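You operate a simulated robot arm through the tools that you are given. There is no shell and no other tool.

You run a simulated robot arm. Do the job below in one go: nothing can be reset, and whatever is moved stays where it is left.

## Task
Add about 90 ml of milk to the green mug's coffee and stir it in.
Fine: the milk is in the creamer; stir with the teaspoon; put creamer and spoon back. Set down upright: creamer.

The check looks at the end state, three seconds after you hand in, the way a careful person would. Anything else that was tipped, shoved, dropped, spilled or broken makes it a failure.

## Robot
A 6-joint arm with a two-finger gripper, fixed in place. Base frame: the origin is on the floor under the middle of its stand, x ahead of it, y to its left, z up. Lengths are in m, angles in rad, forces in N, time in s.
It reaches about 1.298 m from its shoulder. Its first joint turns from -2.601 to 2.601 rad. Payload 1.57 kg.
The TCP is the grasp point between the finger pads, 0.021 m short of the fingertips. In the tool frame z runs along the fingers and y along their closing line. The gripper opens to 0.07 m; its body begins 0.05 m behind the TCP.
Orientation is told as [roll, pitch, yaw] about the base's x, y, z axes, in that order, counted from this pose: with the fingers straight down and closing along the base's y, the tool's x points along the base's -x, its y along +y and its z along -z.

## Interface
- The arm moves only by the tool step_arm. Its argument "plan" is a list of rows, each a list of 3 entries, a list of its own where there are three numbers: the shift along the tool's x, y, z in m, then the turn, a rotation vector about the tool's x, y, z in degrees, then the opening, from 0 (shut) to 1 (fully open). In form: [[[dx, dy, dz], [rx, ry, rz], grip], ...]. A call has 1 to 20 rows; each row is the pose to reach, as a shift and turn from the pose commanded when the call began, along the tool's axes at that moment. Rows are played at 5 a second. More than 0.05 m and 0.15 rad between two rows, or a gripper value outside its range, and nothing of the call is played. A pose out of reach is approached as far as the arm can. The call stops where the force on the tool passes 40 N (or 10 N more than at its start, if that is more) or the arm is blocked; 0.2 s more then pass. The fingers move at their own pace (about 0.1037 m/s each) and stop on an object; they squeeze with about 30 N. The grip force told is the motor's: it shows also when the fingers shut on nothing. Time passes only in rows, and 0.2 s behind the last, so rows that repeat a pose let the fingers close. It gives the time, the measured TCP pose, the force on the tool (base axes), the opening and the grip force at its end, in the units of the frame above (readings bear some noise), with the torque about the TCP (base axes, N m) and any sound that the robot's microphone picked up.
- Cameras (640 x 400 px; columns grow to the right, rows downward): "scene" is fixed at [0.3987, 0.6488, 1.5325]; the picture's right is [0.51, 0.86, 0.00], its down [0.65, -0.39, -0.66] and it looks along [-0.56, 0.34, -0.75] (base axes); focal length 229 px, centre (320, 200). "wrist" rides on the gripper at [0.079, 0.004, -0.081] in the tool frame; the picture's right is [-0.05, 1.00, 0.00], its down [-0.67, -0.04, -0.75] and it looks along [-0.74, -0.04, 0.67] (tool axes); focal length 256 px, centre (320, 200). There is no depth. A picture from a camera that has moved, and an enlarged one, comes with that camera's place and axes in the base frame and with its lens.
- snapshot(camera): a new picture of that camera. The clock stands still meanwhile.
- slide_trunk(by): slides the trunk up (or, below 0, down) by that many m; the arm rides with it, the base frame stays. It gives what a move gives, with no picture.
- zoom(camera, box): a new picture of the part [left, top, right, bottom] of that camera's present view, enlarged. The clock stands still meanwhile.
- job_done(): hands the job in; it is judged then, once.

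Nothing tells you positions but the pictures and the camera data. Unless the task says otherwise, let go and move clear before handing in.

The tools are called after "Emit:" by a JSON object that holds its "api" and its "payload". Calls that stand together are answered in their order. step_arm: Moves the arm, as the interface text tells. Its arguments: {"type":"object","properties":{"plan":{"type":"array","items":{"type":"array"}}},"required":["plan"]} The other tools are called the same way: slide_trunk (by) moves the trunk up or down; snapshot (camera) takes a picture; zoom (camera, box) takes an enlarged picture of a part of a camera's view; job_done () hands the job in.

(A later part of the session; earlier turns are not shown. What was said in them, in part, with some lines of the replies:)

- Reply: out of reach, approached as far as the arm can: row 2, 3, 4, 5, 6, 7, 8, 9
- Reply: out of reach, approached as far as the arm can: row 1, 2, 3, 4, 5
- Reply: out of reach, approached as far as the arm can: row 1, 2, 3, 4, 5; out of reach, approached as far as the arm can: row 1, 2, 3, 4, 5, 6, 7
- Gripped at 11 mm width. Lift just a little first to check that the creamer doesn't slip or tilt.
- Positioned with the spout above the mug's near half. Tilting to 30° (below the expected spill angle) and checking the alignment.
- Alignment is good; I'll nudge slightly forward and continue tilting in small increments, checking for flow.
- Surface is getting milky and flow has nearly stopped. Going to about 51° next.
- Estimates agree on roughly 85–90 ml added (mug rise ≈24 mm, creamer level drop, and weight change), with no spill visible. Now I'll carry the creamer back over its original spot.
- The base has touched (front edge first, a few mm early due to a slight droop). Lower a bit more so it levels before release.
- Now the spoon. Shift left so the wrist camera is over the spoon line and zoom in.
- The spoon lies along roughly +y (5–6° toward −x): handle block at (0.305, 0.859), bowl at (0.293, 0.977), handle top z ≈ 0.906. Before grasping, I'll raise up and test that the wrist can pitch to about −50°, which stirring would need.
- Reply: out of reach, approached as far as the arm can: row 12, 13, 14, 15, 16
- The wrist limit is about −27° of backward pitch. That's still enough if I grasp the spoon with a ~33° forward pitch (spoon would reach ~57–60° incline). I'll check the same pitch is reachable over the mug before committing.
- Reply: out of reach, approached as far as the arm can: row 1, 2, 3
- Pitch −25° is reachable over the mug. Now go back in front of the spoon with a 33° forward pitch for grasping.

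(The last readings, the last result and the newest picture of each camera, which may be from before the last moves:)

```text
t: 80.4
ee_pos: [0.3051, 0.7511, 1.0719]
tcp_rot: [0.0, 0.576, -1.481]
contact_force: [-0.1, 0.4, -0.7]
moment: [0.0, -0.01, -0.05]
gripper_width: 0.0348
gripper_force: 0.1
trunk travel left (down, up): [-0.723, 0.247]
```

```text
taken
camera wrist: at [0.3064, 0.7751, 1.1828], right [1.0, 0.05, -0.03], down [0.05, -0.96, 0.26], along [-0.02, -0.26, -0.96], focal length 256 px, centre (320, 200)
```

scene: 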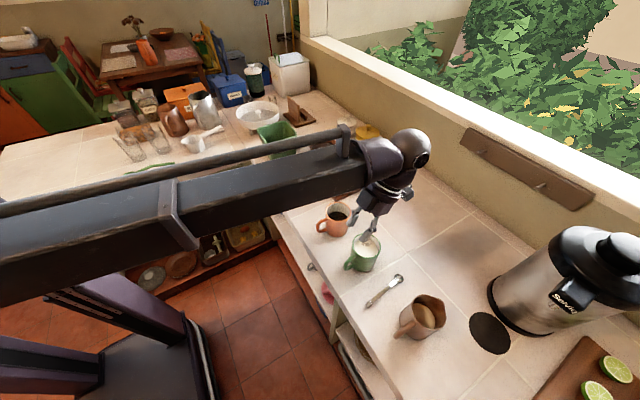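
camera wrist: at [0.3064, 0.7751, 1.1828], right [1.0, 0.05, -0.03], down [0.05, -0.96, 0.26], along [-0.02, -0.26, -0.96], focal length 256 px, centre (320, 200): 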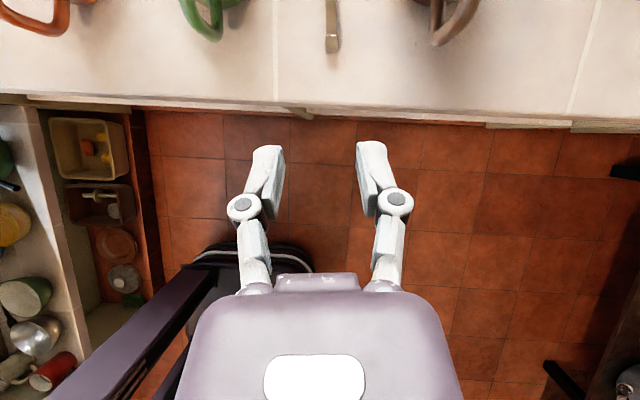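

Emit:
{"api": "step_arm", "payload": {"plan": [[[0.0252, 0.0024, 0.0164], [0, 0, 0], 0.5], [[0.0504, 0.0049, 0.0327], [0, 0, 0], 0.5], [[0.0755, 0.0073, 0.0491], [0, 0, 0], 0.5], [[0.1007, 0.0097, 0.0654], [0, 0, 0], 0.5], [[0.1007, 0.0097, 0.0654], [0, 0, 0], 0.5]]}}

Emit:
{"api": "snapshot", "payload": {"camera": "wrist"}}

Emit:
{"api": "zoom", "payload": {"camera": "wrist", "box": [250, 60, 390, 190]}}

```text
t: 81.6
ee_pos: [0.3033, 0.8726, 1.0725]
tcp_rot: [-0.001, 0.575, -1.481]
contact_force: [-0.1, -0.1, -0.3]
moment: [-0.01, 0.04, 0.01]
gripper_width: 0.035
gripper_force: 0.1
trunk travel left (down, up): [-0.723, 0.247]
```

```text
taken
camera wrist: at [0.3049, 0.8962, 1.1828], right [1.0, 0.05, -0.03], down [0.05, -0.96, 0.26], along [-0.02, -0.26, -0.96], focal length 256 px, centre (320, 200)
```

wrist: 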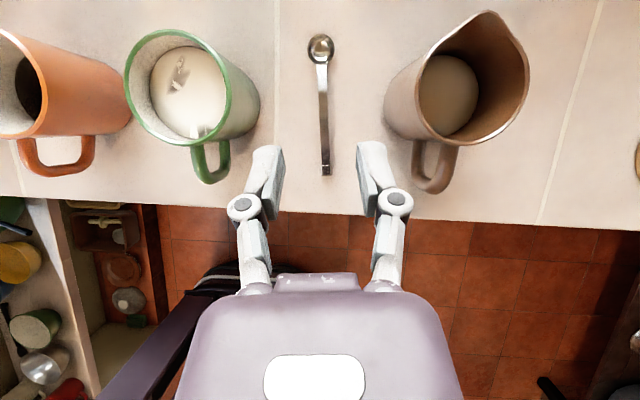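

```text
3.08 times, centred on (320, 125) of wrist
camera zoom: at [0.3049, 0.8962, 1.1828], right [1.0, 0.05, -0.03], down [0.05, -0.96, 0.26], along [-0.02, -0.26, -0.96], focal length 788 px, centre (320, 431)
```

zoom: 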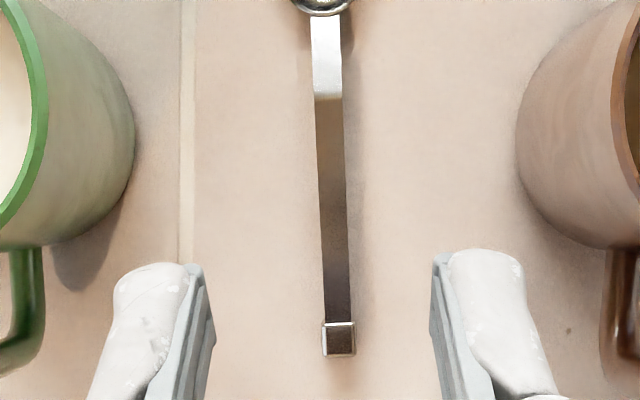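

Well aligned (within ~1 mm of the handle axis). Descending onto the spoon handle in stages.

Emit:
{"api": "slide_trunk", "payload": {"by": -0.13}}

Emit:
{"api": "snapshot", "payload": {"camera": "wrist"}}

Emit:
{"api": "zoom", "payload": {"camera": "scene", "box": [330, 230, 450, 340]}}

```text
t: 83.2
ee_pos: [0.3028, 0.8731, 0.9412]
tcp_rot: [-0.002, 0.572, -1.481]
contact_force: [-0.5, 0.3, -0.4]
moment: [-0.04, 0.0, 0.01]
gripper_width: 0.035
gripper_force: 0.1
trunk travel left (down, up): [-0.593, 0.377]
```

```text
taken
camera wrist: at [0.305, 0.8961, 1.0527], right [1.0, 0.05, -0.03], down [0.05, -0.96, 0.26], along [-0.02, -0.26, -0.96], focal length 256 px, centre (320, 200)
```

wrist: 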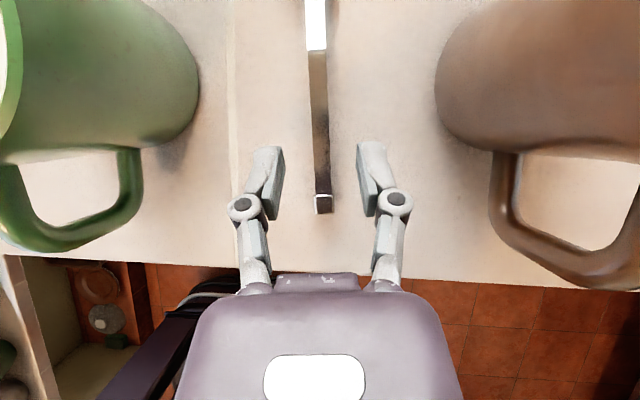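

```text
3.64 times, centred on (390, 285) of scene
camera zoom: at [0.3987, 0.6488, 1.5325], right [0.51, 0.86, 0.0], down [0.65, -0.39, -0.66], along [-0.56, 0.34, -0.75], focal length 832 px, centre (66, -109)
```

zoom: 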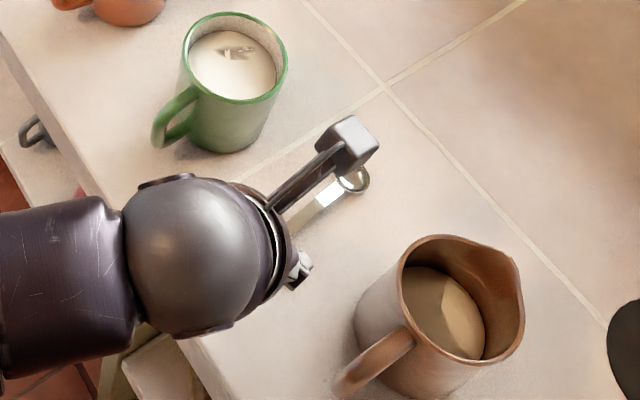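

Emit:
{"api": "slide_trunk", "payload": {"by": -0.017}}

Emit:
{"api": "slide_trunk", "payload": {"by": -0.003}}

Emit:
{"api": "snapshot", "payload": {"camera": "wrist"}}

```text
t: 83.8
ee_pos: [0.3029, 0.8726, 0.9244]
tcp_rot: [0.0, 0.576, -1.481]
contact_force: [-0.6, -0.4, -0.4]
moment: [-0.01, 0.02, -0.01]
gripper_width: 0.0353
gripper_force: 0.1
trunk travel left (down, up): [-0.576, 0.394]
```

```text
t: 84.4
ee_pos: [0.3025, 0.8724, 0.9221]
tcp_rot: [-0.001, 0.573, -1.48]
contact_force: [0.9, 0.5, 0.2]
moment: [0.03, -0.02, 0.01]
gripper_width: 0.035
gripper_force: 0.0
trunk travel left (down, up): [-0.573, 0.397]
```

```text
taken
camera wrist: at [0.3051, 0.8962, 1.0327], right [1.0, 0.05, -0.03], down [0.05, -0.96, 0.26], along [-0.02, -0.26, -0.96], focal length 256 px, centre (320, 200)
```

wrist: 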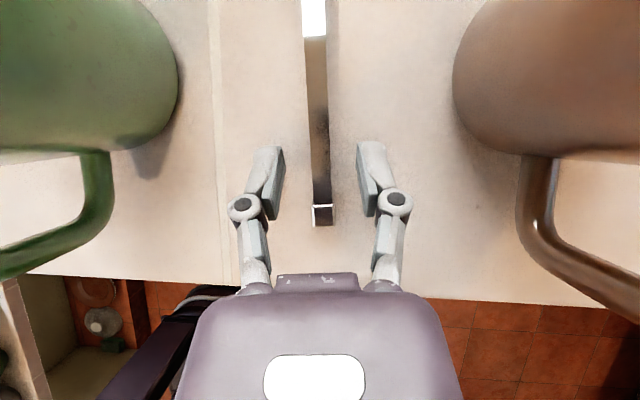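

Emit:
{"api": "slide_trunk", "payload": {"by": -0.0015}}

Emit:
{"api": "slide_trunk", "payload": {"by": -0.001}}

Emit:
{"api": "step_arm", "payload": {"plan": [[[0, 0, 0], [0, 0, 0], 0.3], [[0, 0, 0], [0, 0, 0], 0.15], [[0, 0, 0], [0, 0, 0], 0], [[0, 0, 0], [0, 0, 0], 0], [[0, 0, 0], [0, 0, 0], 0]]}}

Emit:
{"api": "snapshot", "payload": {"camera": "wrist"}}

```text
t: 84.9
ee_pos: [0.3037, 0.8721, 0.9214]
tcp_rot: [-0.003, 0.572, -1.479]
contact_force: [-1.1, 0.6, -0.1]
moment: [-0.02, 0.01, -0.01]
gripper_width: 0.0347
gripper_force: 0.1
trunk travel left (down, up): [-0.572, 0.398]
```

```text
t: 85.4
ee_pos: [0.3015, 0.8719, 0.9202]
tcp_rot: [-0.001, 0.575, -1.479]
contact_force: [-0.6, 1.3, 6.9]
moment: [0.09, -0.11, 0.03]
gripper_width: 0.0349
gripper_force: 0.3
trunk travel left (down, up): [-0.571, 0.399]
```

```text
t: 86.6
ee_pos: [0.3026, 0.8712, 0.921]
tcp_rot: [-0.002, 0.577, -1.478]
contact_force: [3.5, -4.0, 17.2]
moment: [0.08, -0.05, 0.0]
gripper_width: 0.0059
gripper_force: 30.5
trunk travel left (down, up): [-0.571, 0.399]
```

```text
taken
camera wrist: at [0.3049, 0.8945, 1.0318], right [1.0, 0.05, -0.03], down [0.05, -0.96, 0.26], along [-0.02, -0.26, -0.96], focal length 256 px, centre (320, 200)
```

wrist: 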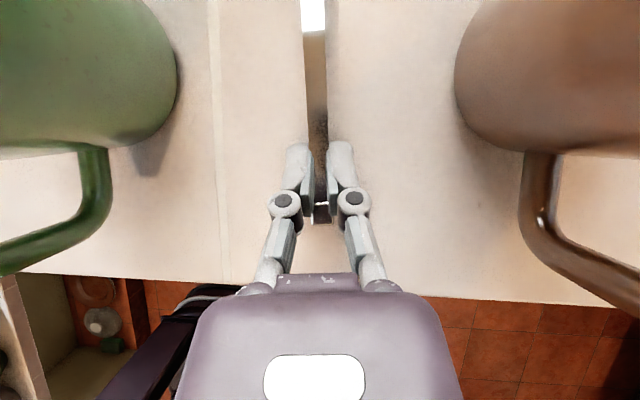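

The fingertips touched the counter lightly and closed on the handle. Lift slightly and check the hold.

Emit:
{"api": "slide_trunk", "payload": {"by": 0.02}}

Emit:
{"api": "snapshot", "payload": {"camera": "wrist"}}

Emit:
{"api": "zoom", "payload": {"camera": "scene", "box": [330, 230, 450, 340]}}

```text
t: 87.3
ee_pos: [0.3026, 0.8715, 0.9399]
tcp_rot: [-0.003, 0.575, -1.479]
contact_force: [0.6, 0.1, -1.0]
moment: [-0.02, 0.03, 0.02]
gripper_width: 0.0059
gripper_force: 30.2
trunk travel left (down, up): [-0.591, 0.379]
```

```text
taken
camera wrist: at [0.3049, 0.8963, 1.0501], right [1.0, 0.05, -0.03], down [0.05, -0.96, 0.26], along [-0.02, -0.26, -0.96], focal length 256 px, centre (320, 200)
```

wrist: 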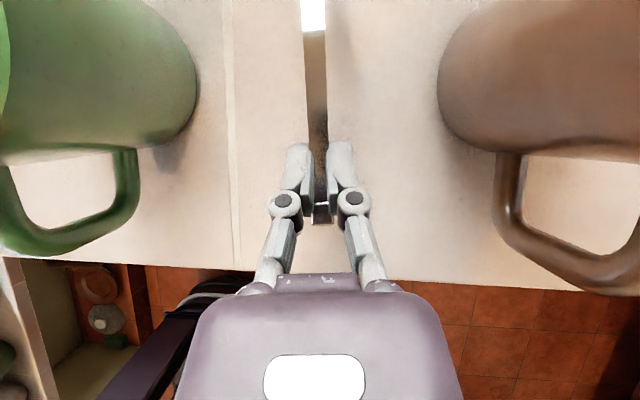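

```text
3.64 times, centred on (390, 285) of scene
camera zoom: at [0.3987, 0.6488, 1.5325], right [0.51, 0.86, 0.0], down [0.65, -0.39, -0.66], along [-0.56, 0.34, -0.75], focal length 832 px, centre (66, -109)
```

zoom: 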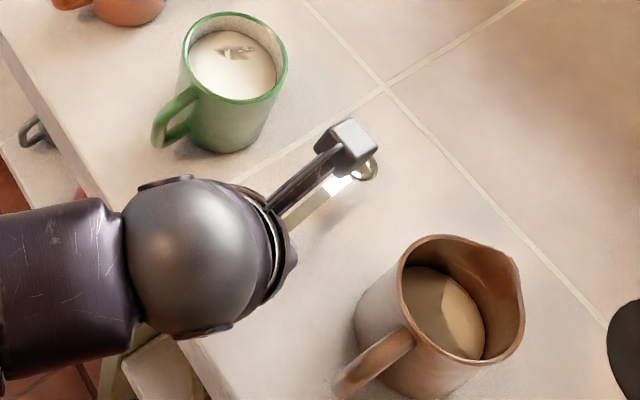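

Spoon is held firmly. Raise it high, then pitch the wrist so the bowl points down.

Emit:
{"api": "slide_trunk", "payload": {"by": 0.21}}

Emit:
{"api": "step_arm", "payload": {"plan": [[[0, 0, 0], [0, 0, 0], 0]]}}

Emit:
{"api": "snapshot", "payload": {"camera": "scene"}}

Emit:
{"api": "snapshot", "payload": {"camera": "wrist"}}

```text
t: 89.5
ee_pos: [0.3037, 0.8729, 1.1501]
tcp_rot: [-0.001, 0.574, -1.481]
contact_force: [0.2, -0.5, -0.5]
moment: [-0.03, 0.01, -0.03]
gripper_width: 0.0057
gripper_force: 30.2
trunk travel left (down, up): [-0.801, 0.169]
```

```text
t: 89.9
ee_pos: [0.3033, 0.8714, 1.149]
tcp_rot: [-0.002, 0.577, -1.48]
contact_force: [-0.4, -1.1, -0.9]
moment: [-0.03, 0.02, 0.0]
gripper_width: 0.0062
gripper_force: 29.7
trunk travel left (down, up): [-0.801, 0.169]
```

```text
taken
```

scene: 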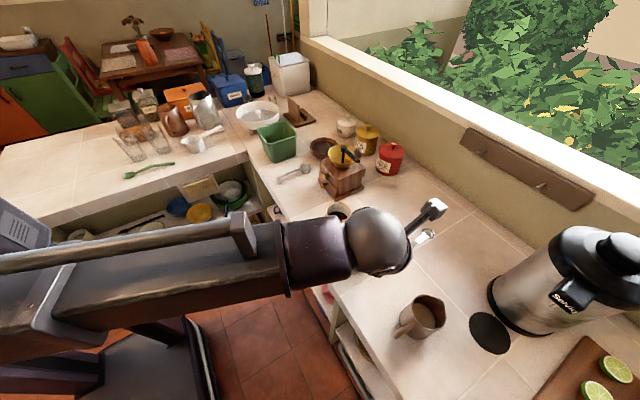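

```text
taken
camera wrist: at [0.305, 0.8963, 1.2601], right [1.0, 0.05, -0.03], down [0.05, -0.96, 0.26], along [-0.02, -0.26, -0.96], focal length 256 px, centre (320, 200)
```

wrist: 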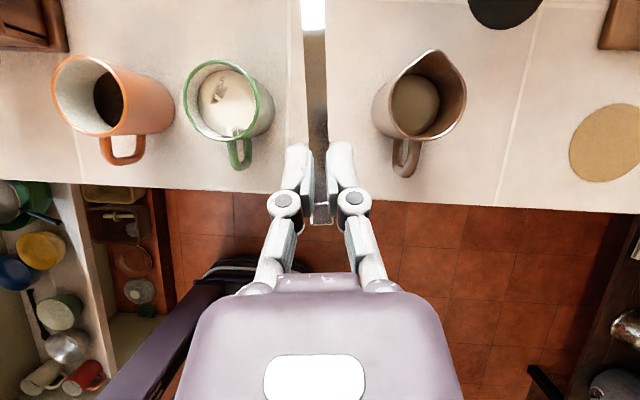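

Emit:
{"api": "step_arm", "payload": {"plan": [[[-0.006, 0, 0.0093], [0, -7.125, 0], 0], [[-0.0107, 0, 0.0165], [0, -14.25, 0], 0], [[-0.014, 0, 0.0216], [0, -21.375, 0], 0], [[-0.0157, 0, 0.0242], [0, -28.5, 0], 0], [[-0.0159, 0, 0.0245], [0, -35.625, 0], 0], [[-0.0146, 0, 0.0225], [0, -42.75, 0], 0], [[-0.0117, 0, 0.018], [0, -49.875, 0], 0], [[-0.0074, 0, 0.0114], [0, -57, 0], 0], [[-0.0074, 0, 0.0114], [0, -57, 0], 0]]}}

Emit:
{"api": "snapshot", "payload": {"camera": "scene"}}

Emit:
{"api": "snapshot", "payload": {"camera": "wrist"}}

```text
t: 91.9
ee_pos: [0.3025, 0.8716, 1.1358]
tcp_rot: [-0.002, -0.423, -1.476]
contact_force: [0.5, 0.1, -0.5]
moment: [-0.01, 0.02, 0.01]
gripper_width: 0.006
gripper_force: 30.1
trunk travel left (down, up): [-0.801, 0.169]
```

```text
taken
```

scene: 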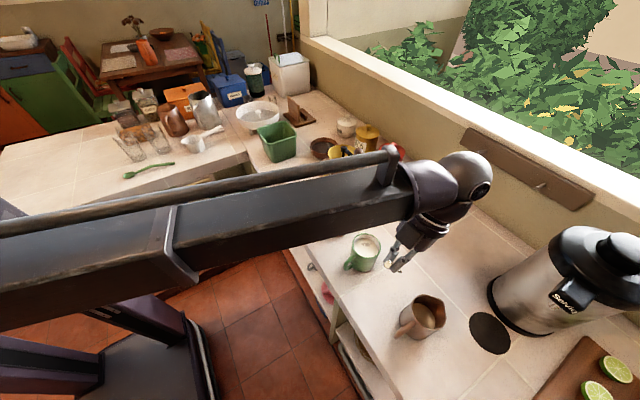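

```text
taken
camera wrist: at [0.2972, 0.9787, 1.1769], right [1.0, 0.04, 0.02], down [-0.01, -0.3, 0.95], along [0.05, -0.95, -0.3], focal length 256 px, centre (320, 200)
```

wrist: 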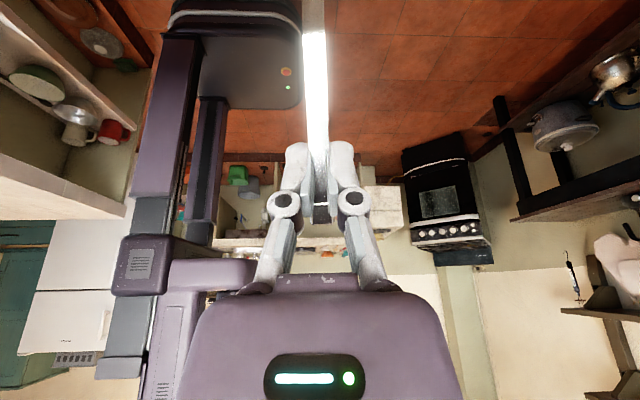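

Emit:
{"api": "zoom", "payload": {"camera": "scene", "box": [350, 190, 450, 290]}}

```text
4.00 times, centred on (400, 240) of scene
camera zoom: at [0.3987, 0.6488, 1.5325], right [0.51, 0.86, 0.0], down [0.65, -0.39, -0.66], along [-0.56, 0.34, -0.75], focal length 916 px, centre (0, 40)
```

zoom: 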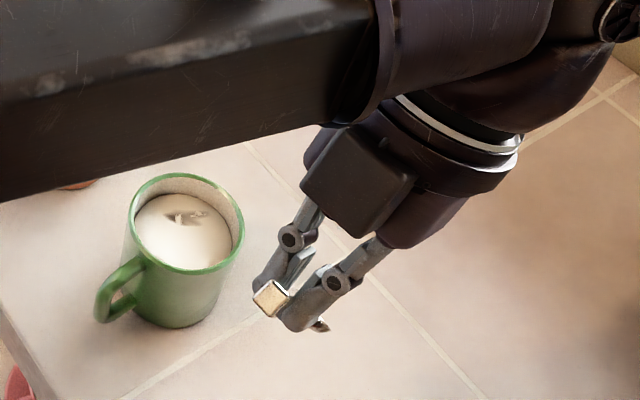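

Spoon points down as planned. Move it over the mug, still above the rim.

Emit:
{"api": "step_arm", "payload": {"plan": [[[0.0042, -0.0256, -0.0019], [0, 0, 0], 0], [[0.0085, -0.0511, -0.0038], [0, 0, 0], 0], [[0.0127, -0.0767, -0.0057], [0, 0, 0], 0], [[0.0169, -0.1022, -0.0076], [0, 0, 0], 0], [[0.0169, -0.1022, -0.0076], [0, 0, 0], 0]]}}

Emit:
{"api": "zoom", "payload": {"camera": "scene", "box": [310, 190, 420, 280]}}

Emit:
{"api": "snapshot", "payload": {"camera": "scene"}}

```text
t: 93.1
ee_pos: [0.1996, 0.8811, 1.1363]
tcp_rot: [0.0, -0.42, -1.476]
contact_force: [-0.5, -0.1, 0.2]
moment: [0.02, -0.02, 0.0]
gripper_width: 0.0061
gripper_force: 30.1
trunk travel left (down, up): [-0.801, 0.169]
```

```text
4.44 times, centred on (365, 235) of scene
camera zoom: at [0.3987, 0.6488, 1.5325], right [0.51, 0.86, 0.0], down [0.65, -0.39, -0.66], along [-0.56, 0.34, -0.75], focal length 1017 px, centre (120, 44)
```

zoom: 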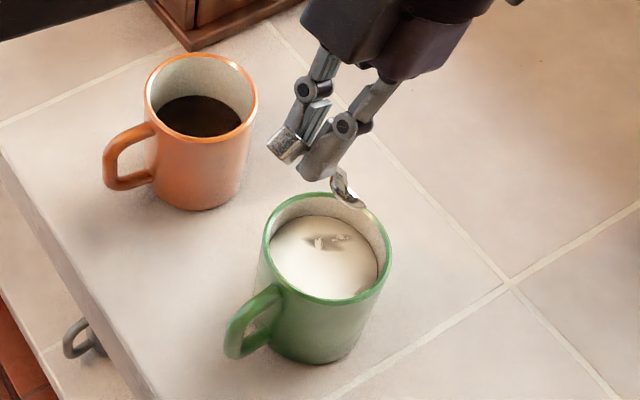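

```text
taken
```

scene: 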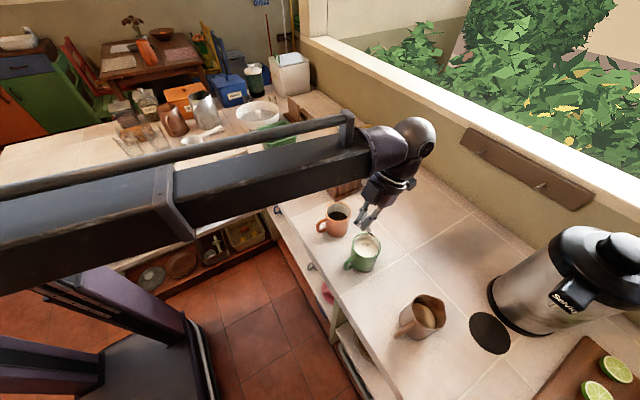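

Bowl is centred over the mug as predicted. Lowering it in, step by step.

Emit:
{"api": "slide_trunk", "payload": {"by": -0.045}}

Emit:
{"api": "zoom", "payload": {"camera": "scene", "box": [310, 190, 420, 280]}}

```text
t: 94.0
ee_pos: [0.1996, 0.8797, 1.0902]
tcp_rot: [-0.003, -0.42, -1.476]
contact_force: [1.0, -0.3, -0.8]
moment: [0.0, 0.0, 0.02]
gripper_width: 0.006
gripper_force: 30.3
trunk travel left (down, up): [-0.756, 0.214]
```

```text
4.44 times, centred on (365, 235) of scene
camera zoom: at [0.3987, 0.6488, 1.5325], right [0.51, 0.86, 0.0], down [0.65, -0.39, -0.66], along [-0.56, 0.34, -0.75], focal length 1017 px, centre (120, 44)
```

zoom: 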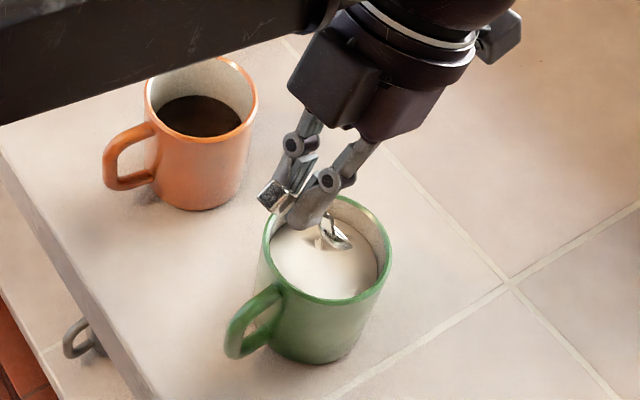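

Emit:
{"api": "slide_trunk", "payload": {"by": -0.03}}

Emit:
{"api": "zoom", "payload": {"camera": "scene", "box": [310, 190, 420, 280]}}

```text
t: 94.7
ee_pos: [0.1982, 0.8794, 1.0613]
tcp_rot: [-0.002, -0.421, -1.477]
contact_force: [0.6, 1.1, -0.3]
moment: [0.0, -0.02, 0.0]
gripper_width: 0.0059
gripper_force: 30.1
trunk travel left (down, up): [-0.726, 0.244]
```

```text
4.44 times, centred on (365, 235) of scene
camera zoom: at [0.3987, 0.6488, 1.5325], right [0.51, 0.86, 0.0], down [0.65, -0.39, -0.66], along [-0.56, 0.34, -0.75], focal length 1017 px, centre (120, 44)
```

zoom: 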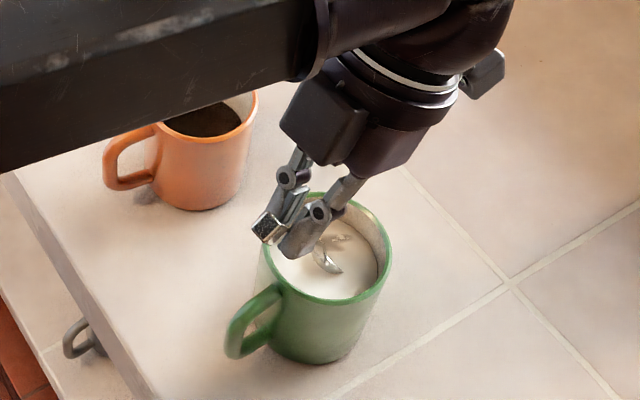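

Emit:
{"api": "slide_trunk", "payload": {"by": -0.024}}

Emit:
{"api": "zoom", "payload": {"camera": "scene", "box": [310, 190, 420, 280]}}

```text
t: 95.4
ee_pos: [0.1998, 0.8801, 1.0371]
tcp_rot: [-0.003, -0.42, -1.476]
contact_force: [0.1, -0.2, 0.6]
moment: [-0.02, -0.02, -0.02]
gripper_width: 0.006
gripper_force: 30.4
trunk travel left (down, up): [-0.702, 0.268]
```

```text
4.44 times, centred on (365, 235) of scene
camera zoom: at [0.3987, 0.6488, 1.5325], right [0.51, 0.86, 0.0], down [0.65, -0.39, -0.66], along [-0.56, 0.34, -0.75], focal length 1017 px, centre (120, 44)
```

zoom: 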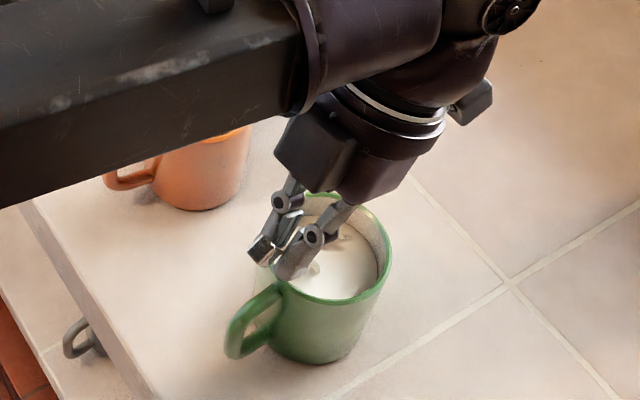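

Bowl is submerged with no contact forces. Begin with one gentle elliptical loop and check forces.

Emit:
{"api": "step_arm", "payload": {"plan": [[[-0.0005, 0.006, 0.0002], [0, 0, 0], 0], [[-0.001, 0.0119, 0.0005], [0, 0, 0], 0], [[0.0038, 0.009, -0.0017], [0, 0, 0], 0], [[0.0064, 0.0006, -0.0029], [0, 0, 0], 0], [[0.0052, -0.008, -0.0023], [0, 0, 0], 0], [[0.001, -0.0119, -0.0005], [0, 0, 0], 0], [[-0.0038, -0.009, 0.0017], [0, 0, 0], 0], [[-0.0064, -0.0006, 0.0029], [0, 0, 0], 0], [[-0.0052, 0.008, 0.0023], [0, 0, 0], 0], [[-0.001, 0.0119, 0.0005], [0, 0, 0], 0], [[0, 0, 0], [0, 0, 0], 0]]}}

Emit:
{"api": "zoom", "payload": {"camera": "scene", "box": [310, 190, 420, 280]}}

```text
t: 97.8
ee_pos: [0.1988, 0.8794, 1.0372]
tcp_rot: [0.0, -0.421, -1.476]
contact_force: [-0.2, 0.2, -1.2]
moment: [-0.04, -0.02, 0.0]
gripper_width: 0.0058
gripper_force: 30.1
trunk travel left (down, up): [-0.702, 0.268]
```

```text
4.44 times, centred on (365, 235) of scene
camera zoom: at [0.3987, 0.6488, 1.5325], right [0.51, 0.86, 0.0], down [0.65, -0.39, -0.66], along [-0.56, 0.34, -0.75], focal length 1017 px, centre (120, 44)
```

zoom: 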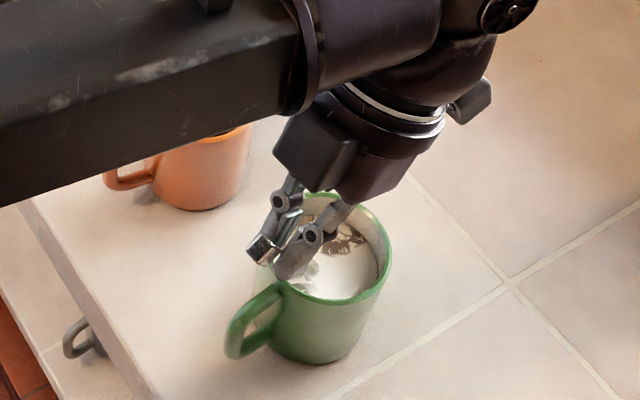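

No contact. Now several faster loops.

Emit:
{"api": "step_arm", "payload": {"plan": [[[-0.0011, 0.0129, 0.0005], [0, 0, 0], 0], [[0.0058, 0.0071, -0.0026], [0, 0, 0], 0], [[0.0068, -0.0059, -0.003], [0, 0, 0], 0], [[0.0011, -0.0129, -0.0005], [0, 0, 0], 0], [[-0.0058, -0.0071, 0.0026], [0, 0, 0], 0], [[-0.0068, 0.0059, 0.003], [0, 0, 0], 0], [[-0.0011, 0.0129, 0.0005], [0, 0, 0], 0], [[0.0058, 0.0071, -0.0026], [0, 0, 0], 0], [[0.0068, -0.0059, -0.003], [0, 0, 0], 0], [[0.0011, -0.0129, -0.0005], [0, 0, 0], 0], [[-0.0058, -0.0071, 0.0026], [0, 0, 0], 0], [[-0.0068, 0.0059, 0.003], [0, 0, 0], 0], [[-0.0011, 0.0129, 0.0005], [0, 0, 0], 0], [[0.0058, 0.0071, -0.0026], [0, 0, 0], 0], [[0.0068, -0.0059, -0.003], [0, 0, 0], 0], [[0.0011, -0.0129, -0.0005], [0, 0, 0], 0], [[-0.0058, -0.0071, 0.0026], [0, 0, 0], 0], [[-0.0068, 0.0059, 0.003], [0, 0, 0], 0], [[-0.0011, 0.0129, 0.0005], [0, 0, 0], 0], [[0, 0, 0], [0, 0, 0], 0]]}}

Emit:
{"api": "zoom", "payload": {"camera": "scene", "box": [310, 190, 420, 280]}}

```text
t: 102.0
ee_pos: [0.1996, 0.8803, 1.0356]
tcp_rot: [0.0, -0.42, -1.475]
contact_force: [-0.6, 0.0, -0.1]
moment: [0.0, 0.0, -0.04]
gripper_width: 0.0061
gripper_force: 29.7
trunk travel left (down, up): [-0.702, 0.268]
```

```text
4.44 times, centred on (365, 235) of scene
camera zoom: at [0.3987, 0.6488, 1.5325], right [0.51, 0.86, 0.0], down [0.65, -0.39, -0.66], along [-0.56, 0.34, -0.75], focal length 1017 px, centre (120, 44)
```

zoom: 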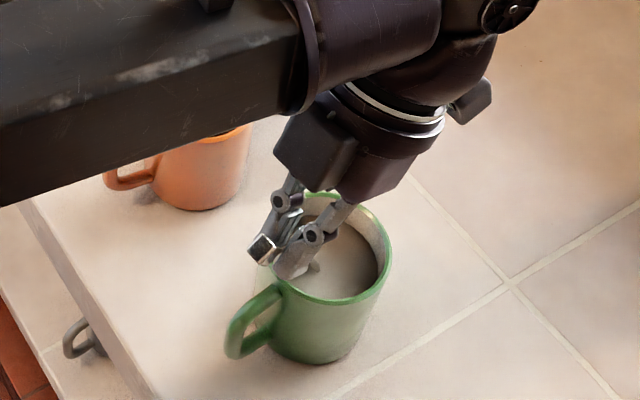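

The coffee is turning evenly brown. A few more loops to mix it completely.

Emit:
{"api": "step_arm", "payload": {"plan": [[[-0.0011, 0.0129, 0.0005], [0, 0, 0], 0], [[0.0058, 0.0071, -0.0026], [0, 0, 0], 0], [[0.0068, -0.0059, -0.003], [0, 0, 0], 0], [[0.0011, -0.0129, -0.0005], [0, 0, 0], 0], [[-0.0058, -0.0071, 0.0026], [0, 0, 0], 0], [[-0.0068, 0.0059, 0.003], [0, 0, 0], 0], [[-0.0011, 0.0129, 0.0005], [0, 0, 0], 0], [[0.0058, 0.0071, -0.0026], [0, 0, 0], 0], [[0.0068, -0.0059, -0.003], [0, 0, 0], 0], [[0.0011, -0.0129, -0.0005], [0, 0, 0], 0], [[-0.0058, -0.0071, 0.0026], [0, 0, 0], 0], [[-0.0068, 0.0059, 0.003], [0, 0, 0], 0], [[-0.0011, 0.0129, 0.0005], [0, 0, 0], 0], [[0.0058, 0.0071, -0.0026], [0, 0, 0], 0], [[0.0068, -0.0059, -0.003], [0, 0, 0], 0], [[0.0011, -0.0129, -0.0005], [0, 0, 0], 0], [[-0.0058, -0.0071, 0.0026], [0, 0, 0], 0], [[-0.0068, 0.0059, 0.003], [0, 0, 0], 0], [[-0.0011, 0.0129, 0.0005], [0, 0, 0], 0], [[0, 0, 0], [0, 0, 0], 0]]}}

Emit:
{"api": "step_arm", "payload": {"plan": [[[-0.0011, 0.0129, 0.0005], [0, 0, 0], 0], [[0.0058, 0.0071, -0.0026], [0, 0, 0], 0], [[0.0068, -0.0059, -0.003], [0, 0, 0], 0], [[0.0011, -0.0129, -0.0005], [0, 0, 0], 0], [[-0.0058, -0.0071, 0.0026], [0, 0, 0], 0], [[-0.0068, 0.0059, 0.003], [0, 0, 0], 0], [[-0.0011, 0.0129, 0.0005], [0, 0, 0], 0], [[0.0058, 0.0071, -0.0026], [0, 0, 0], 0], [[0.0068, -0.0059, -0.003], [0, 0, 0], 0], [[0.0011, -0.0129, -0.0005], [0, 0, 0], 0], [[-0.0058, -0.0071, 0.0026], [0, 0, 0], 0], [[-0.0068, 0.0059, 0.003], [0, 0, 0], 0], [[-0.0011, 0.0129, 0.0005], [0, 0, 0], 0], [[0.0058, 0.0071, -0.0026], [0, 0, 0], 0], [[0.0068, -0.0059, -0.003], [0, 0, 0], 0], [[0.0011, -0.0129, -0.0005], [0, 0, 0], 0], [[-0.0058, -0.0071, 0.0026], [0, 0, 0], 0], [[-0.0068, 0.0059, 0.003], [0, 0, 0], 0], [[-0.0011, 0.0129, 0.0005], [0, 0, 0], 0], [[0, 0, 0], [0, 0, 0], 0]]}}

Emit:
{"api": "zoom", "payload": {"camera": "scene", "box": [310, 190, 420, 280]}}

```text
t: 106.2
ee_pos: [0.1997, 0.8806, 1.0362]
tcp_rot: [-0.002, -0.419, -1.476]
contact_force: [0.7, 0.3, -0.9]
moment: [0.0, 0.03, -0.01]
gripper_width: 0.0059
gripper_force: 29.3
trunk travel left (down, up): [-0.702, 0.268]
```

```text
t: 110.4
ee_pos: [0.1985, 0.8799, 1.0361]
tcp_rot: [-0.001, -0.42, -1.478]
contact_force: [0.0, -0.6, -0.5]
moment: [-0.02, 0.0, 0.0]
gripper_width: 0.0058
gripper_force: 30.0
trunk travel left (down, up): [-0.702, 0.268]
```

```text
4.44 times, centred on (365, 235) of scene
camera zoom: at [0.3987, 0.6488, 1.5325], right [0.51, 0.86, 0.0], down [0.65, -0.39, -0.66], along [-0.56, 0.34, -0.75], focal length 1017 px, centre (120, 44)
```

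zoom: 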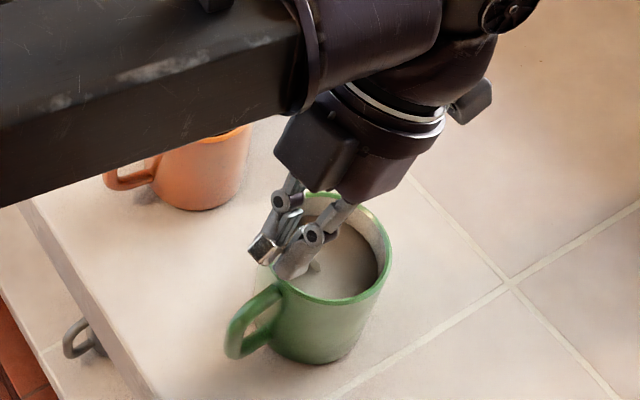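

Uniformly mixed. Raise the spoon out slowly and let it drip over the mug.

Emit:
{"api": "slide_trunk", "payload": {"by": 0.04}}

Emit:
{"api": "step_arm", "payload": {"plan": [[[0, 0, 0], [0, 0, 0], 0], [[0, 0, 0], [0, 0, 0], 0], [[0, 0, 0], [0, 0, 0], 0], [[0, 0, 0], [0, 0, 0], 0], [[0, 0, 0], [0, 0, 0], 0], [[0, 0, 0], [0, 0, 0], 0], [[0, 0, 0], [0, 0, 0], 0], [[0, 0, 0], [0, 0, 0], 0], [[0, 0, 0], [0, 0, 0], 0], [[0, 0, 0], [0, 0, 0], 0]]}}

Emit:
{"api": "slide_trunk", "payload": {"by": 0.059}}

Emit:
{"api": "step_arm", "payload": {"plan": [[[0, 0, 0], [0, 0, 0], 0], [[0, 0, 0], [0, 0, 0], 0], [[0, 0, 0], [0, 0, 0], 0], [[0, 0, 0], [0, 0, 0], 0], [[0, 0, 0], [0, 0, 0], 0]]}}

Emit:
{"api": "zoom", "payload": {"camera": "scene", "box": [310, 190, 420, 280]}}

```text
t: 111.3
ee_pos: [0.2004, 0.8803, 1.077]
tcp_rot: [-0.004, -0.421, -1.476]
contact_force: [-0.1, 0.4, 0.0]
moment: [-0.02, 0.01, -0.01]
gripper_width: 0.006
gripper_force: 29.5
trunk travel left (down, up): [-0.742, 0.228]
```

```text
t: 113.5
ee_pos: [0.2003, 0.8812, 1.0777]
tcp_rot: [-0.001, -0.421, -1.476]
contact_force: [0.7, -0.1, 0.1]
moment: [0.0, -0.01, 0.0]
gripper_width: 0.0061
gripper_force: 29.9
trunk travel left (down, up): [-0.742, 0.228]
```

```text
t: 114.5
ee_pos: [0.1986, 0.8795, 1.1366]
tcp_rot: [-0.001, -0.421, -1.478]
contact_force: [-0.4, -0.3, -0.3]
moment: [0.0, 0.0, -0.03]
gripper_width: 0.0061
gripper_force: 29.9
trunk travel left (down, up): [-0.801, 0.169]
```

```text
t: 115.7
ee_pos: [0.199, 0.8804, 1.1359]
tcp_rot: [-0.001, -0.419, -1.477]
contact_force: [-0.1, 0.6, -0.6]
moment: [0.05, 0.0, -0.02]
gripper_width: 0.006
gripper_force: 30.4
trunk travel left (down, up): [-0.801, 0.169]
```

```text
4.44 times, centred on (365, 235) of scene
camera zoom: at [0.3987, 0.6488, 1.5325], right [0.51, 0.86, 0.0], down [0.65, -0.39, -0.66], along [-0.56, 0.34, -0.75], focal length 1017 px, centre (120, 44)
```

zoom: 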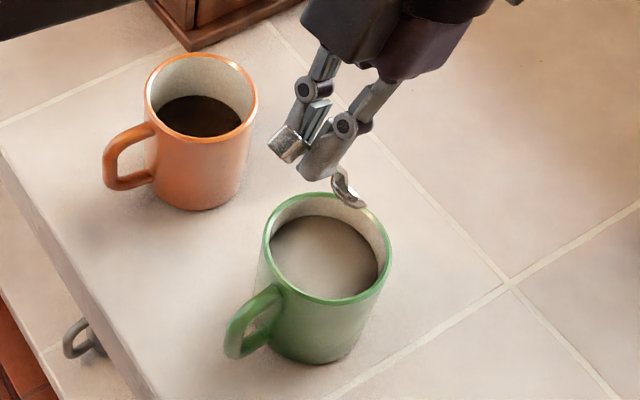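

Coffee in the green mug is evenly mixed and nothing spilled. Now take the spoon back over its original spot and level it.

Emit:
{"api": "step_arm", "payload": {"plan": [[[-0.0042, 0.0256, 0.0019], [0, 0, 0], 0], [[-0.0085, 0.0511, 0.0038], [0, 0, 0], 0], [[-0.0127, 0.0767, 0.0057], [0, 0, 0], 0], [[-0.0169, 0.1022, 0.0076], [0, 0, 0], 0], [[-0.0169, 0.1022, 0.0076], [0, 0, 0], 0]]}}

Emit:
{"api": "step_arm", "payload": {"plan": [[[0.0032, 0, 0.0072], [0, 7.125, 0], 0], [[0.0054, 0, 0.012], [0, 14.25, 0], 0], [[0.0064, 0, 0.0142], [0, 21.375, 0], 0], [[0.0062, 0, 0.0139], [0, 28.5, 0], 0], [[0.005, 0, 0.011], [0, 35.625, 0], 0], [[0.0025, 0, 0.0056], [0, 42.75, 0], 0], [[-0.001, 0, -0.0023], [0, 49.875, 0], 0], [[-0.0056, 0, -0.0124], [0, 57, 0], 0], [[-0.0056, 0, -0.0124], [0, 57, 0], 0]]}}

Emit:
{"api": "snapshot", "payload": {"camera": "wrist"}}

Emit:
{"api": "snapshot", "payload": {"camera": "scene"}}

```text
t: 116.9
ee_pos: [0.3028, 0.87, 1.1358]
tcp_rot: [-0.002, -0.42, -1.477]
contact_force: [-0.2, -0.2, -1.1]
moment: [0.0, 0.01, 0.0]
gripper_width: 0.0061
gripper_force: 30.4
trunk travel left (down, up): [-0.801, 0.169]
```

```text
t: 118.9
ee_pos: [0.3038, 0.8719, 1.15]
tcp_rot: [-0.001, 0.576, -1.48]
contact_force: [-0.1, 0.0, -0.4]
moment: [-0.04, 0.02, -0.03]
gripper_width: 0.0061
gripper_force: 29.6
trunk travel left (down, up): [-0.801, 0.169]
```

```text
taken
camera wrist: at [0.3054, 0.8958, 1.26], right [1.0, 0.05, -0.03], down [0.05, -0.96, 0.26], along [-0.02, -0.26, -0.96], focal length 256 px, centre (320, 200)
```

wrist: 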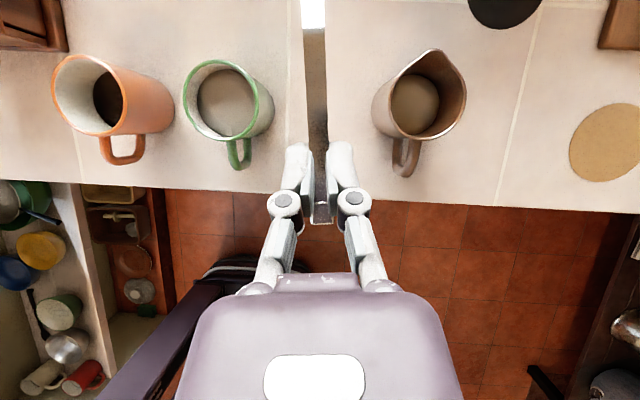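

```text
taken
```

scene: 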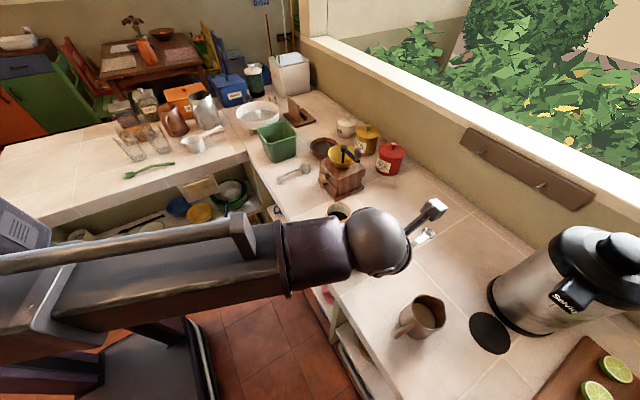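

Back at the same pose as when I lifted it. Lowering to the counter.

Emit:
{"api": "slide_trunk", "payload": {"by": -0.2}}

Emit:
{"api": "slide_trunk", "payload": {"by": -0.025}}

Emit:
{"api": "slide_trunk", "payload": {"by": -0.003}}

Emit:
{"api": "snapshot", "payload": {"camera": "wrist"}}

```text
t: 121.0
ee_pos: [0.3026, 0.8711, 0.9495]
tcp_rot: [-0.002, 0.575, -1.481]
contact_force: [-0.6, 1.0, -0.5]
moment: [-0.01, -0.02, 0.01]
gripper_width: 0.0063
gripper_force: 30.1
trunk travel left (down, up): [-0.601, 0.369]
```

```text
t: 121.7
ee_pos: [0.3038, 0.8706, 0.9246]
tcp_rot: [-0.001, 0.574, -1.479]
contact_force: [0.0, 0.3, 0.5]
moment: [-0.01, 0.02, -0.01]
gripper_width: 0.0062
gripper_force: 30.2
trunk travel left (down, up): [-0.576, 0.394]
```

```text
t: 122.3
ee_pos: [0.3041, 0.8704, 0.921]
tcp_rot: [-0.002, 0.574, -1.481]
contact_force: [-0.2, 0.1, -0.7]
moment: [-0.04, 0.03, 0.0]
gripper_width: 0.0062
gripper_force: 30.2
trunk travel left (down, up): [-0.573, 0.397]
```

```text
taken
camera wrist: at [0.3055, 0.8957, 1.0319], right [1.0, 0.05, -0.03], down [0.05, -0.96, 0.26], along [-0.02, -0.27, -0.96], focal length 256 px, centre (320, 200)
```

wrist: 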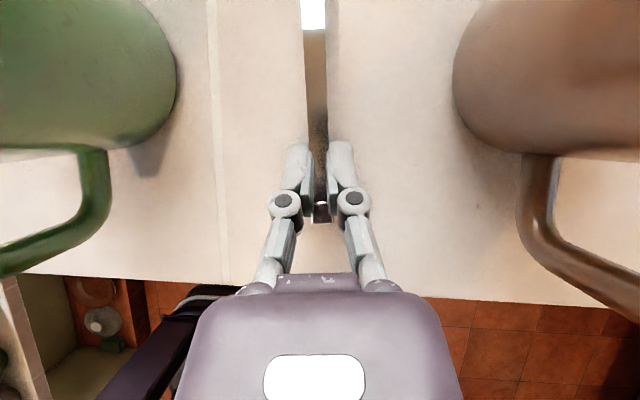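

Emit:
{"api": "slide_trunk", "payload": {"by": -0.001}}

Emit:
{"api": "slide_trunk", "payload": {"by": -0.001}}

```text
t: 122.8
ee_pos: [0.3031, 0.8712, 0.921]
tcp_rot: [-0.003, 0.577, -1.479]
contact_force: [1.4, 2.7, 8.2]
moment: [0.08, -0.08, 0.01]
gripper_width: 0.006
gripper_force: 30.1
trunk travel left (down, up): [-0.572, 0.398]
```

```text
t: 123.3
ee_pos: [0.304, 0.8716, 0.9213]
tcp_rot: [-0.002, 0.579, -1.481]
contact_force: [2.6, 8.1, 21.7]
moment: [0.27, -0.05, -0.02]
gripper_width: 0.0058
gripper_force: 30.2
trunk travel left (down, up): [-0.571, 0.399]
```

Emit:
{"api": "slide_trunk", "payload": {"by": 0.001}}

Emit:
{"api": "step_arm", "payload": {"plan": [[[0, 0, 0], [0, 0, 0], 0.15], [[0, 0, 0], [0, 0, 0], 0.3], [[0, 0, 0], [0, 0, 0], 0.5], [[0, 0, 0], [0, 0, 0], 0.5], [[0, 0, 0], [0, 0, 0], 0.5]]}}

Emit:
{"api": "snapshot", "payload": {"camera": "wrist"}}

```text
t: 123.8
ee_pos: [0.303, 0.8712, 0.9207]
tcp_rot: [-0.002, 0.574, -1.477]
contact_force: [3.4, 9.1, 16.7]
moment: [0.26, -0.07, 0.0]
gripper_width: 0.006
gripper_force: 30.0
trunk travel left (down, up): [-0.572, 0.398]
```

```text
t: 125.0
ee_pos: [0.3038, 0.8712, 0.9212]
tcp_rot: [-0.001, 0.572, -1.48]
contact_force: [-0.4, 0.2, 0.6]
moment: [0.01, 0.0, 0.02]
gripper_width: 0.0351
gripper_force: 0.0
trunk travel left (down, up): [-0.572, 0.398]
```

```text
taken
camera wrist: at [0.3054, 0.8955, 1.0309], right [1.0, 0.05, -0.03], down [0.05, -0.96, 0.26], along [-0.02, -0.27, -0.96], focal length 256 px, centre (320, 200)
```

wrist: 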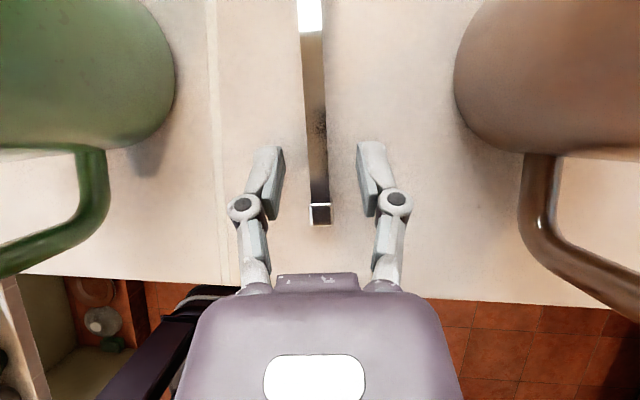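

Spoon released in its original place. Raise straight up and inspect.

Emit:
{"api": "slide_trunk", "payload": {"by": 0.03}}

Emit:
{"api": "slide_trunk", "payload": {"by": 0.17}}

Emit:
{"api": "step_arm", "payload": {"plan": [[[-0.0209, -0.0023, -0.0136], [0, 0, 0], 0.5], [[-0.0418, -0.0046, -0.0271], [0, 0, 0], 0.5], [[-0.0626, -0.0069, -0.0407], [0, 0, 0], 0.5], [[-0.0835, -0.0092, -0.0542], [0, 0, 0], 0.5], [[-0.1044, -0.0115, -0.0678], [0, 0, 0], 0.5], [[-0.1044, -0.0115, -0.0678], [0, 0, 0], 0.5]]}}

Emit:
{"api": "snapshot", "payload": {"camera": "wrist"}}

Emit:
{"api": "snapshot", "payload": {"camera": "scene"}}

```text
t: 125.7
ee_pos: [0.3042, 0.8719, 0.9495]
tcp_rot: [0.0, 0.575, -1.48]
contact_force: [0.7, 0.6, 0.1]
moment: [0.0, 0.05, -0.02]
gripper_width: 0.0351
gripper_force: 0.1
trunk travel left (down, up): [-0.602, 0.368]
```

```text
t: 127.7
ee_pos: [0.3033, 0.8708, 1.1204]
tcp_rot: [-0.001, 0.574, -1.479]
contact_force: [-0.4, -0.2, -0.2]
moment: [0.01, 0.01, 0.01]
gripper_width: 0.0348
gripper_force: 0.1
trunk travel left (down, up): [-0.772, 0.198]
```

```text
t: 129.1
ee_pos: [0.3034, 0.7467, 1.1205]
tcp_rot: [-0.003, 0.574, -1.48]
contact_force: [-0.1, 0.1, 0.6]
moment: [0.03, 0.01, -0.01]
gripper_width: 0.0351
gripper_force: 0.1
trunk travel left (down, up): [-0.772, 0.198]
```

```text
taken
camera wrist: at [0.3057, 0.771, 1.2308], right [1.0, 0.05, -0.03], down [0.05, -0.96, 0.26], along [-0.02, -0.27, -0.96], focal length 256 px, centre (320, 200)
```

wrist: 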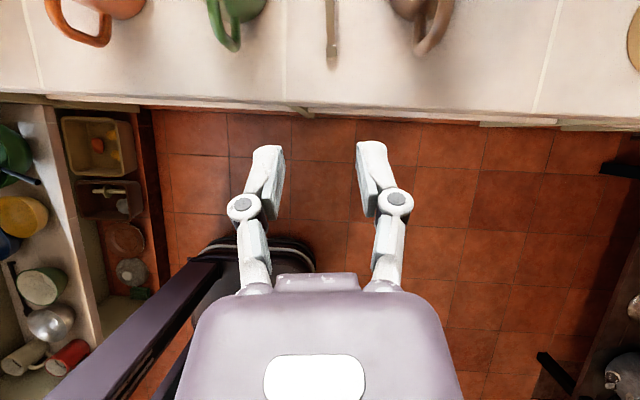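

```text
taken
```

scene: 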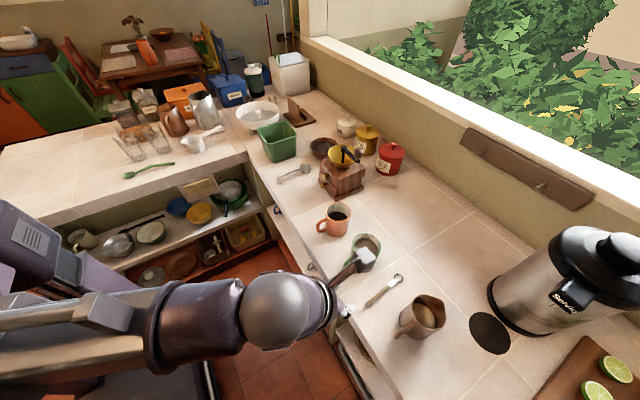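

Everything appears in place. I'll retreat further and inspect the mug, spoon and creamer closely for spills.

Emit:
{"api": "step_arm", "payload": {"plan": [[[-0.025, -0.0028, -0.0163], [0, 0, 0], 0.5], [[-0.05, -0.0055, -0.0325], [0, 0, 0], 0.5], [[-0.0752, -0.0083, -0.0488], [0, 0, 0], 0.5], [[-0.1002, -0.0111, -0.0651], [0, 0, 0], 0.5], [[-0.1253, -0.0139, -0.0813], [0, 0, 0], 0.5], [[-0.1253, -0.0139, -0.0813], [0, 0, 0], 0.5]]}}

Emit:
{"api": "zoom", "payload": {"camera": "scene", "box": [310, 200, 460, 350]}}

Emit:
{"api": "zoom", "payload": {"camera": "scene", "box": [335, 215, 395, 275]}}

Emit:
{"api": "zoom", "payload": {"camera": "scene", "box": [360, 260, 460, 350]}}

Emit:
{"api": "snapshot", "payload": {"camera": "scene"}}

```text
t: 130.5
ee_pos: [0.3033, 0.5976, 1.1203]
tcp_rot: [-0.001, 0.575, -1.479]
contact_force: [0.1, -0.2, -0.5]
moment: [-0.02, -0.02, -0.01]
gripper_width: 0.0349
gripper_force: 0.0
trunk travel left (down, up): [-0.772, 0.198]
```

```text
2.67 times, centred on (385, 275) of scene
camera zoom: at [0.3987, 0.6488, 1.5325], right [0.51, 0.86, 0.0], down [0.65, -0.39, -0.66], along [-0.56, 0.34, -0.75], focal length 610 px, centre (147, 0)
```

zoom: 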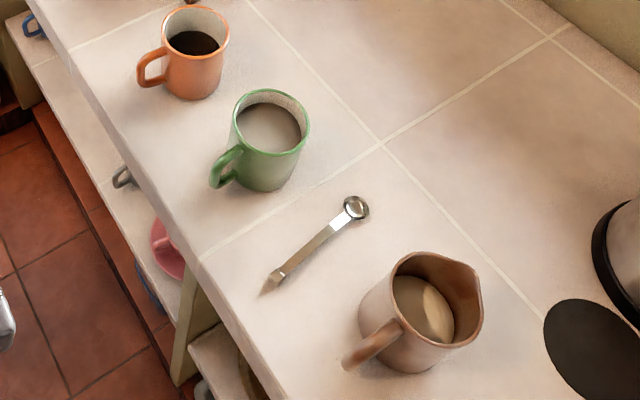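

```text
6.67 times, centred on (365, 245) of scene
camera zoom: at [0.3987, 0.6488, 1.5325], right [0.51, 0.86, 0.0], down [0.65, -0.39, -0.66], along [-0.56, 0.34, -0.75], focal length 1526 px, centre (20, -100)
```

zoom: 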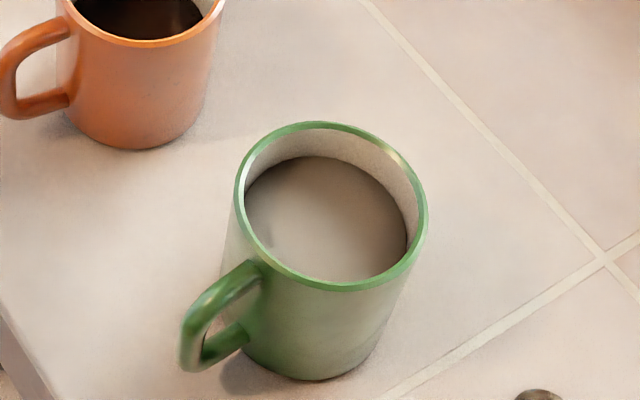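

```text
4.44 times, centred on (410, 305) of scene
camera zoom: at [0.3987, 0.6488, 1.5325], right [0.51, 0.86, 0.0], down [0.65, -0.39, -0.66], along [-0.56, 0.34, -0.75], focal length 1017 px, centre (-80, -267)
```

zoom: 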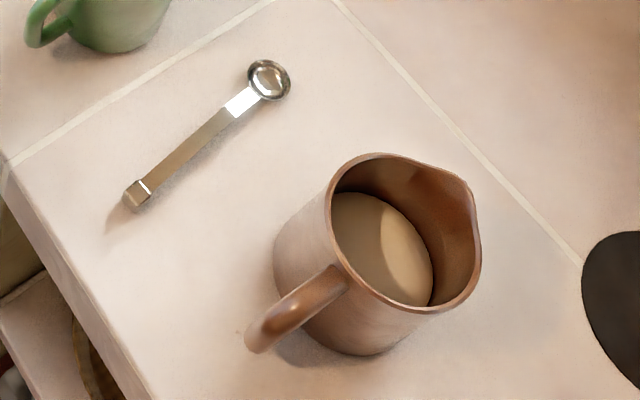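

```text
taken
```

scene: 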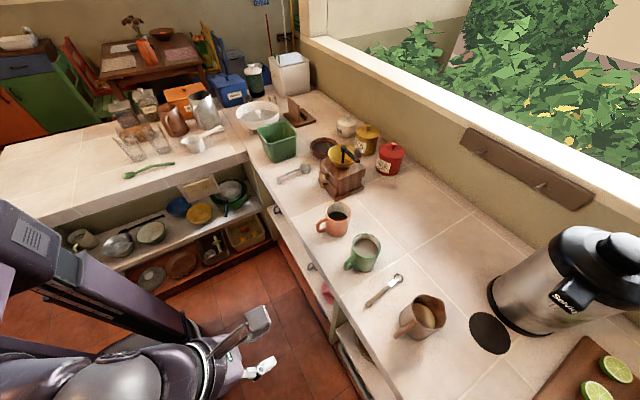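

Spoon and creamer are back exactly where they began, with no spills. I want to double-check the added volume by comparing the green mug's level with the orange mug, which started at a similar level.

Emit:
{"api": "zoom", "payload": {"camera": "scene", "box": [318, 202, 354, 227]}}

Emit:
{"api": "zoom", "payload": {"camera": "scene", "box": [348, 230, 384, 255]}}

Emit:
{"api": "zoom", "payload": {"camera": "scene", "box": [400, 290, 450, 330]}}

Emit:
{"api": "zoom", "payload": {"camera": "scene", "box": [310, 190, 410, 280]}}

```text
16.00 times, centred on (336, 214) of scene
camera zoom: at [0.3987, 0.6488, 1.5325], right [0.51, 0.86, 0.0], down [0.65, -0.39, -0.66], along [-0.56, 0.34, -0.75], focal length 3662 px, centre (64, -32)
```

zoom: 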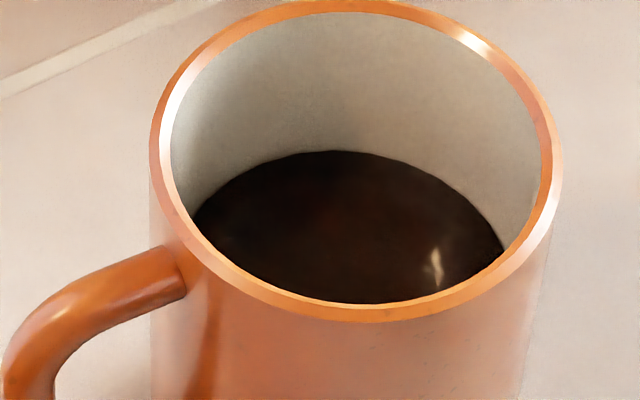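

```text
16.00 times, centred on (366, 242) of scene
camera zoom: at [0.3987, 0.6488, 1.5325], right [0.51, 0.86, 0.0], down [0.65, -0.39, -0.66], along [-0.56, 0.34, -0.75], focal length 3662 px, centre (-416, -480)
```

zoom: 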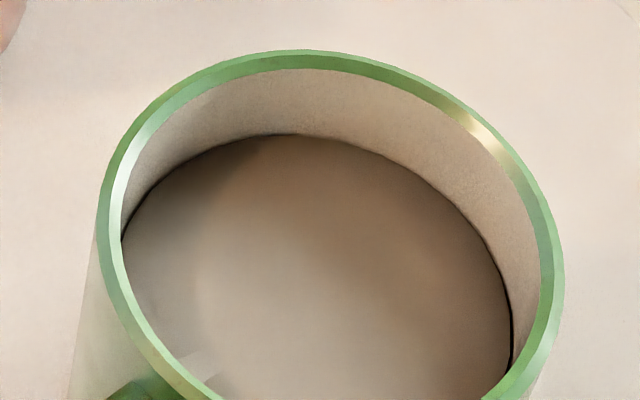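

```text
10.00 times, centred on (425, 310) of scene
camera zoom: at [0.3987, 0.6488, 1.5325], right [0.51, 0.86, 0.0], down [0.65, -0.39, -0.66], along [-0.56, 0.34, -0.75], focal length 2289 px, centre (-730, -900)
```

zoom: 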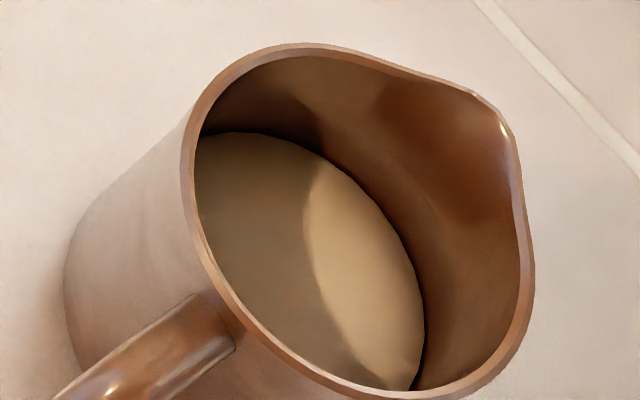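

```text
4.44 times, centred on (360, 235) of scene
camera zoom: at [0.3987, 0.6488, 1.5325], right [0.51, 0.86, 0.0], down [0.65, -0.39, -0.66], along [-0.56, 0.34, -0.75], focal length 1017 px, centre (142, 44)
```

zoom: 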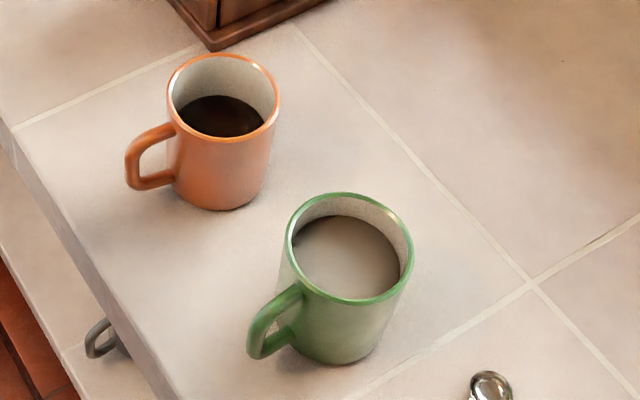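

The end state looks right:
- **Coffee:** it is evenly mixed, and the level and weight readings put the added milk at about 85–90 ml.
- **Creamer:** it stands upright in its original spot.
- **Spoon:** it lies where it started.
- **Surroundings:** I see no spills or moved items, and the gripper is empty and clear.

I'm handing in now.

Emit:
{"api": "job_done", "payload": {}}

```text
The job is handed in.
```

I added about 85–90 ml of milk to the green mug's coffee and stirred it until the colour was even. The job is handed in; I haven't seen the check's result.

- **Milk amount:** this is an estimate from the mug's level rise (about 23 mm), the creamer's level drop and its weight change. The weight readings alone suggested a little less, around 75 ml.
- **Creamer:** it is back in its original spot, standing upright.
- **Teaspoon:** it is back where it was lying.
- **Surroundings:** I saw no spills or moved items in the final pictures. The gripper is empty and clear of the counter.
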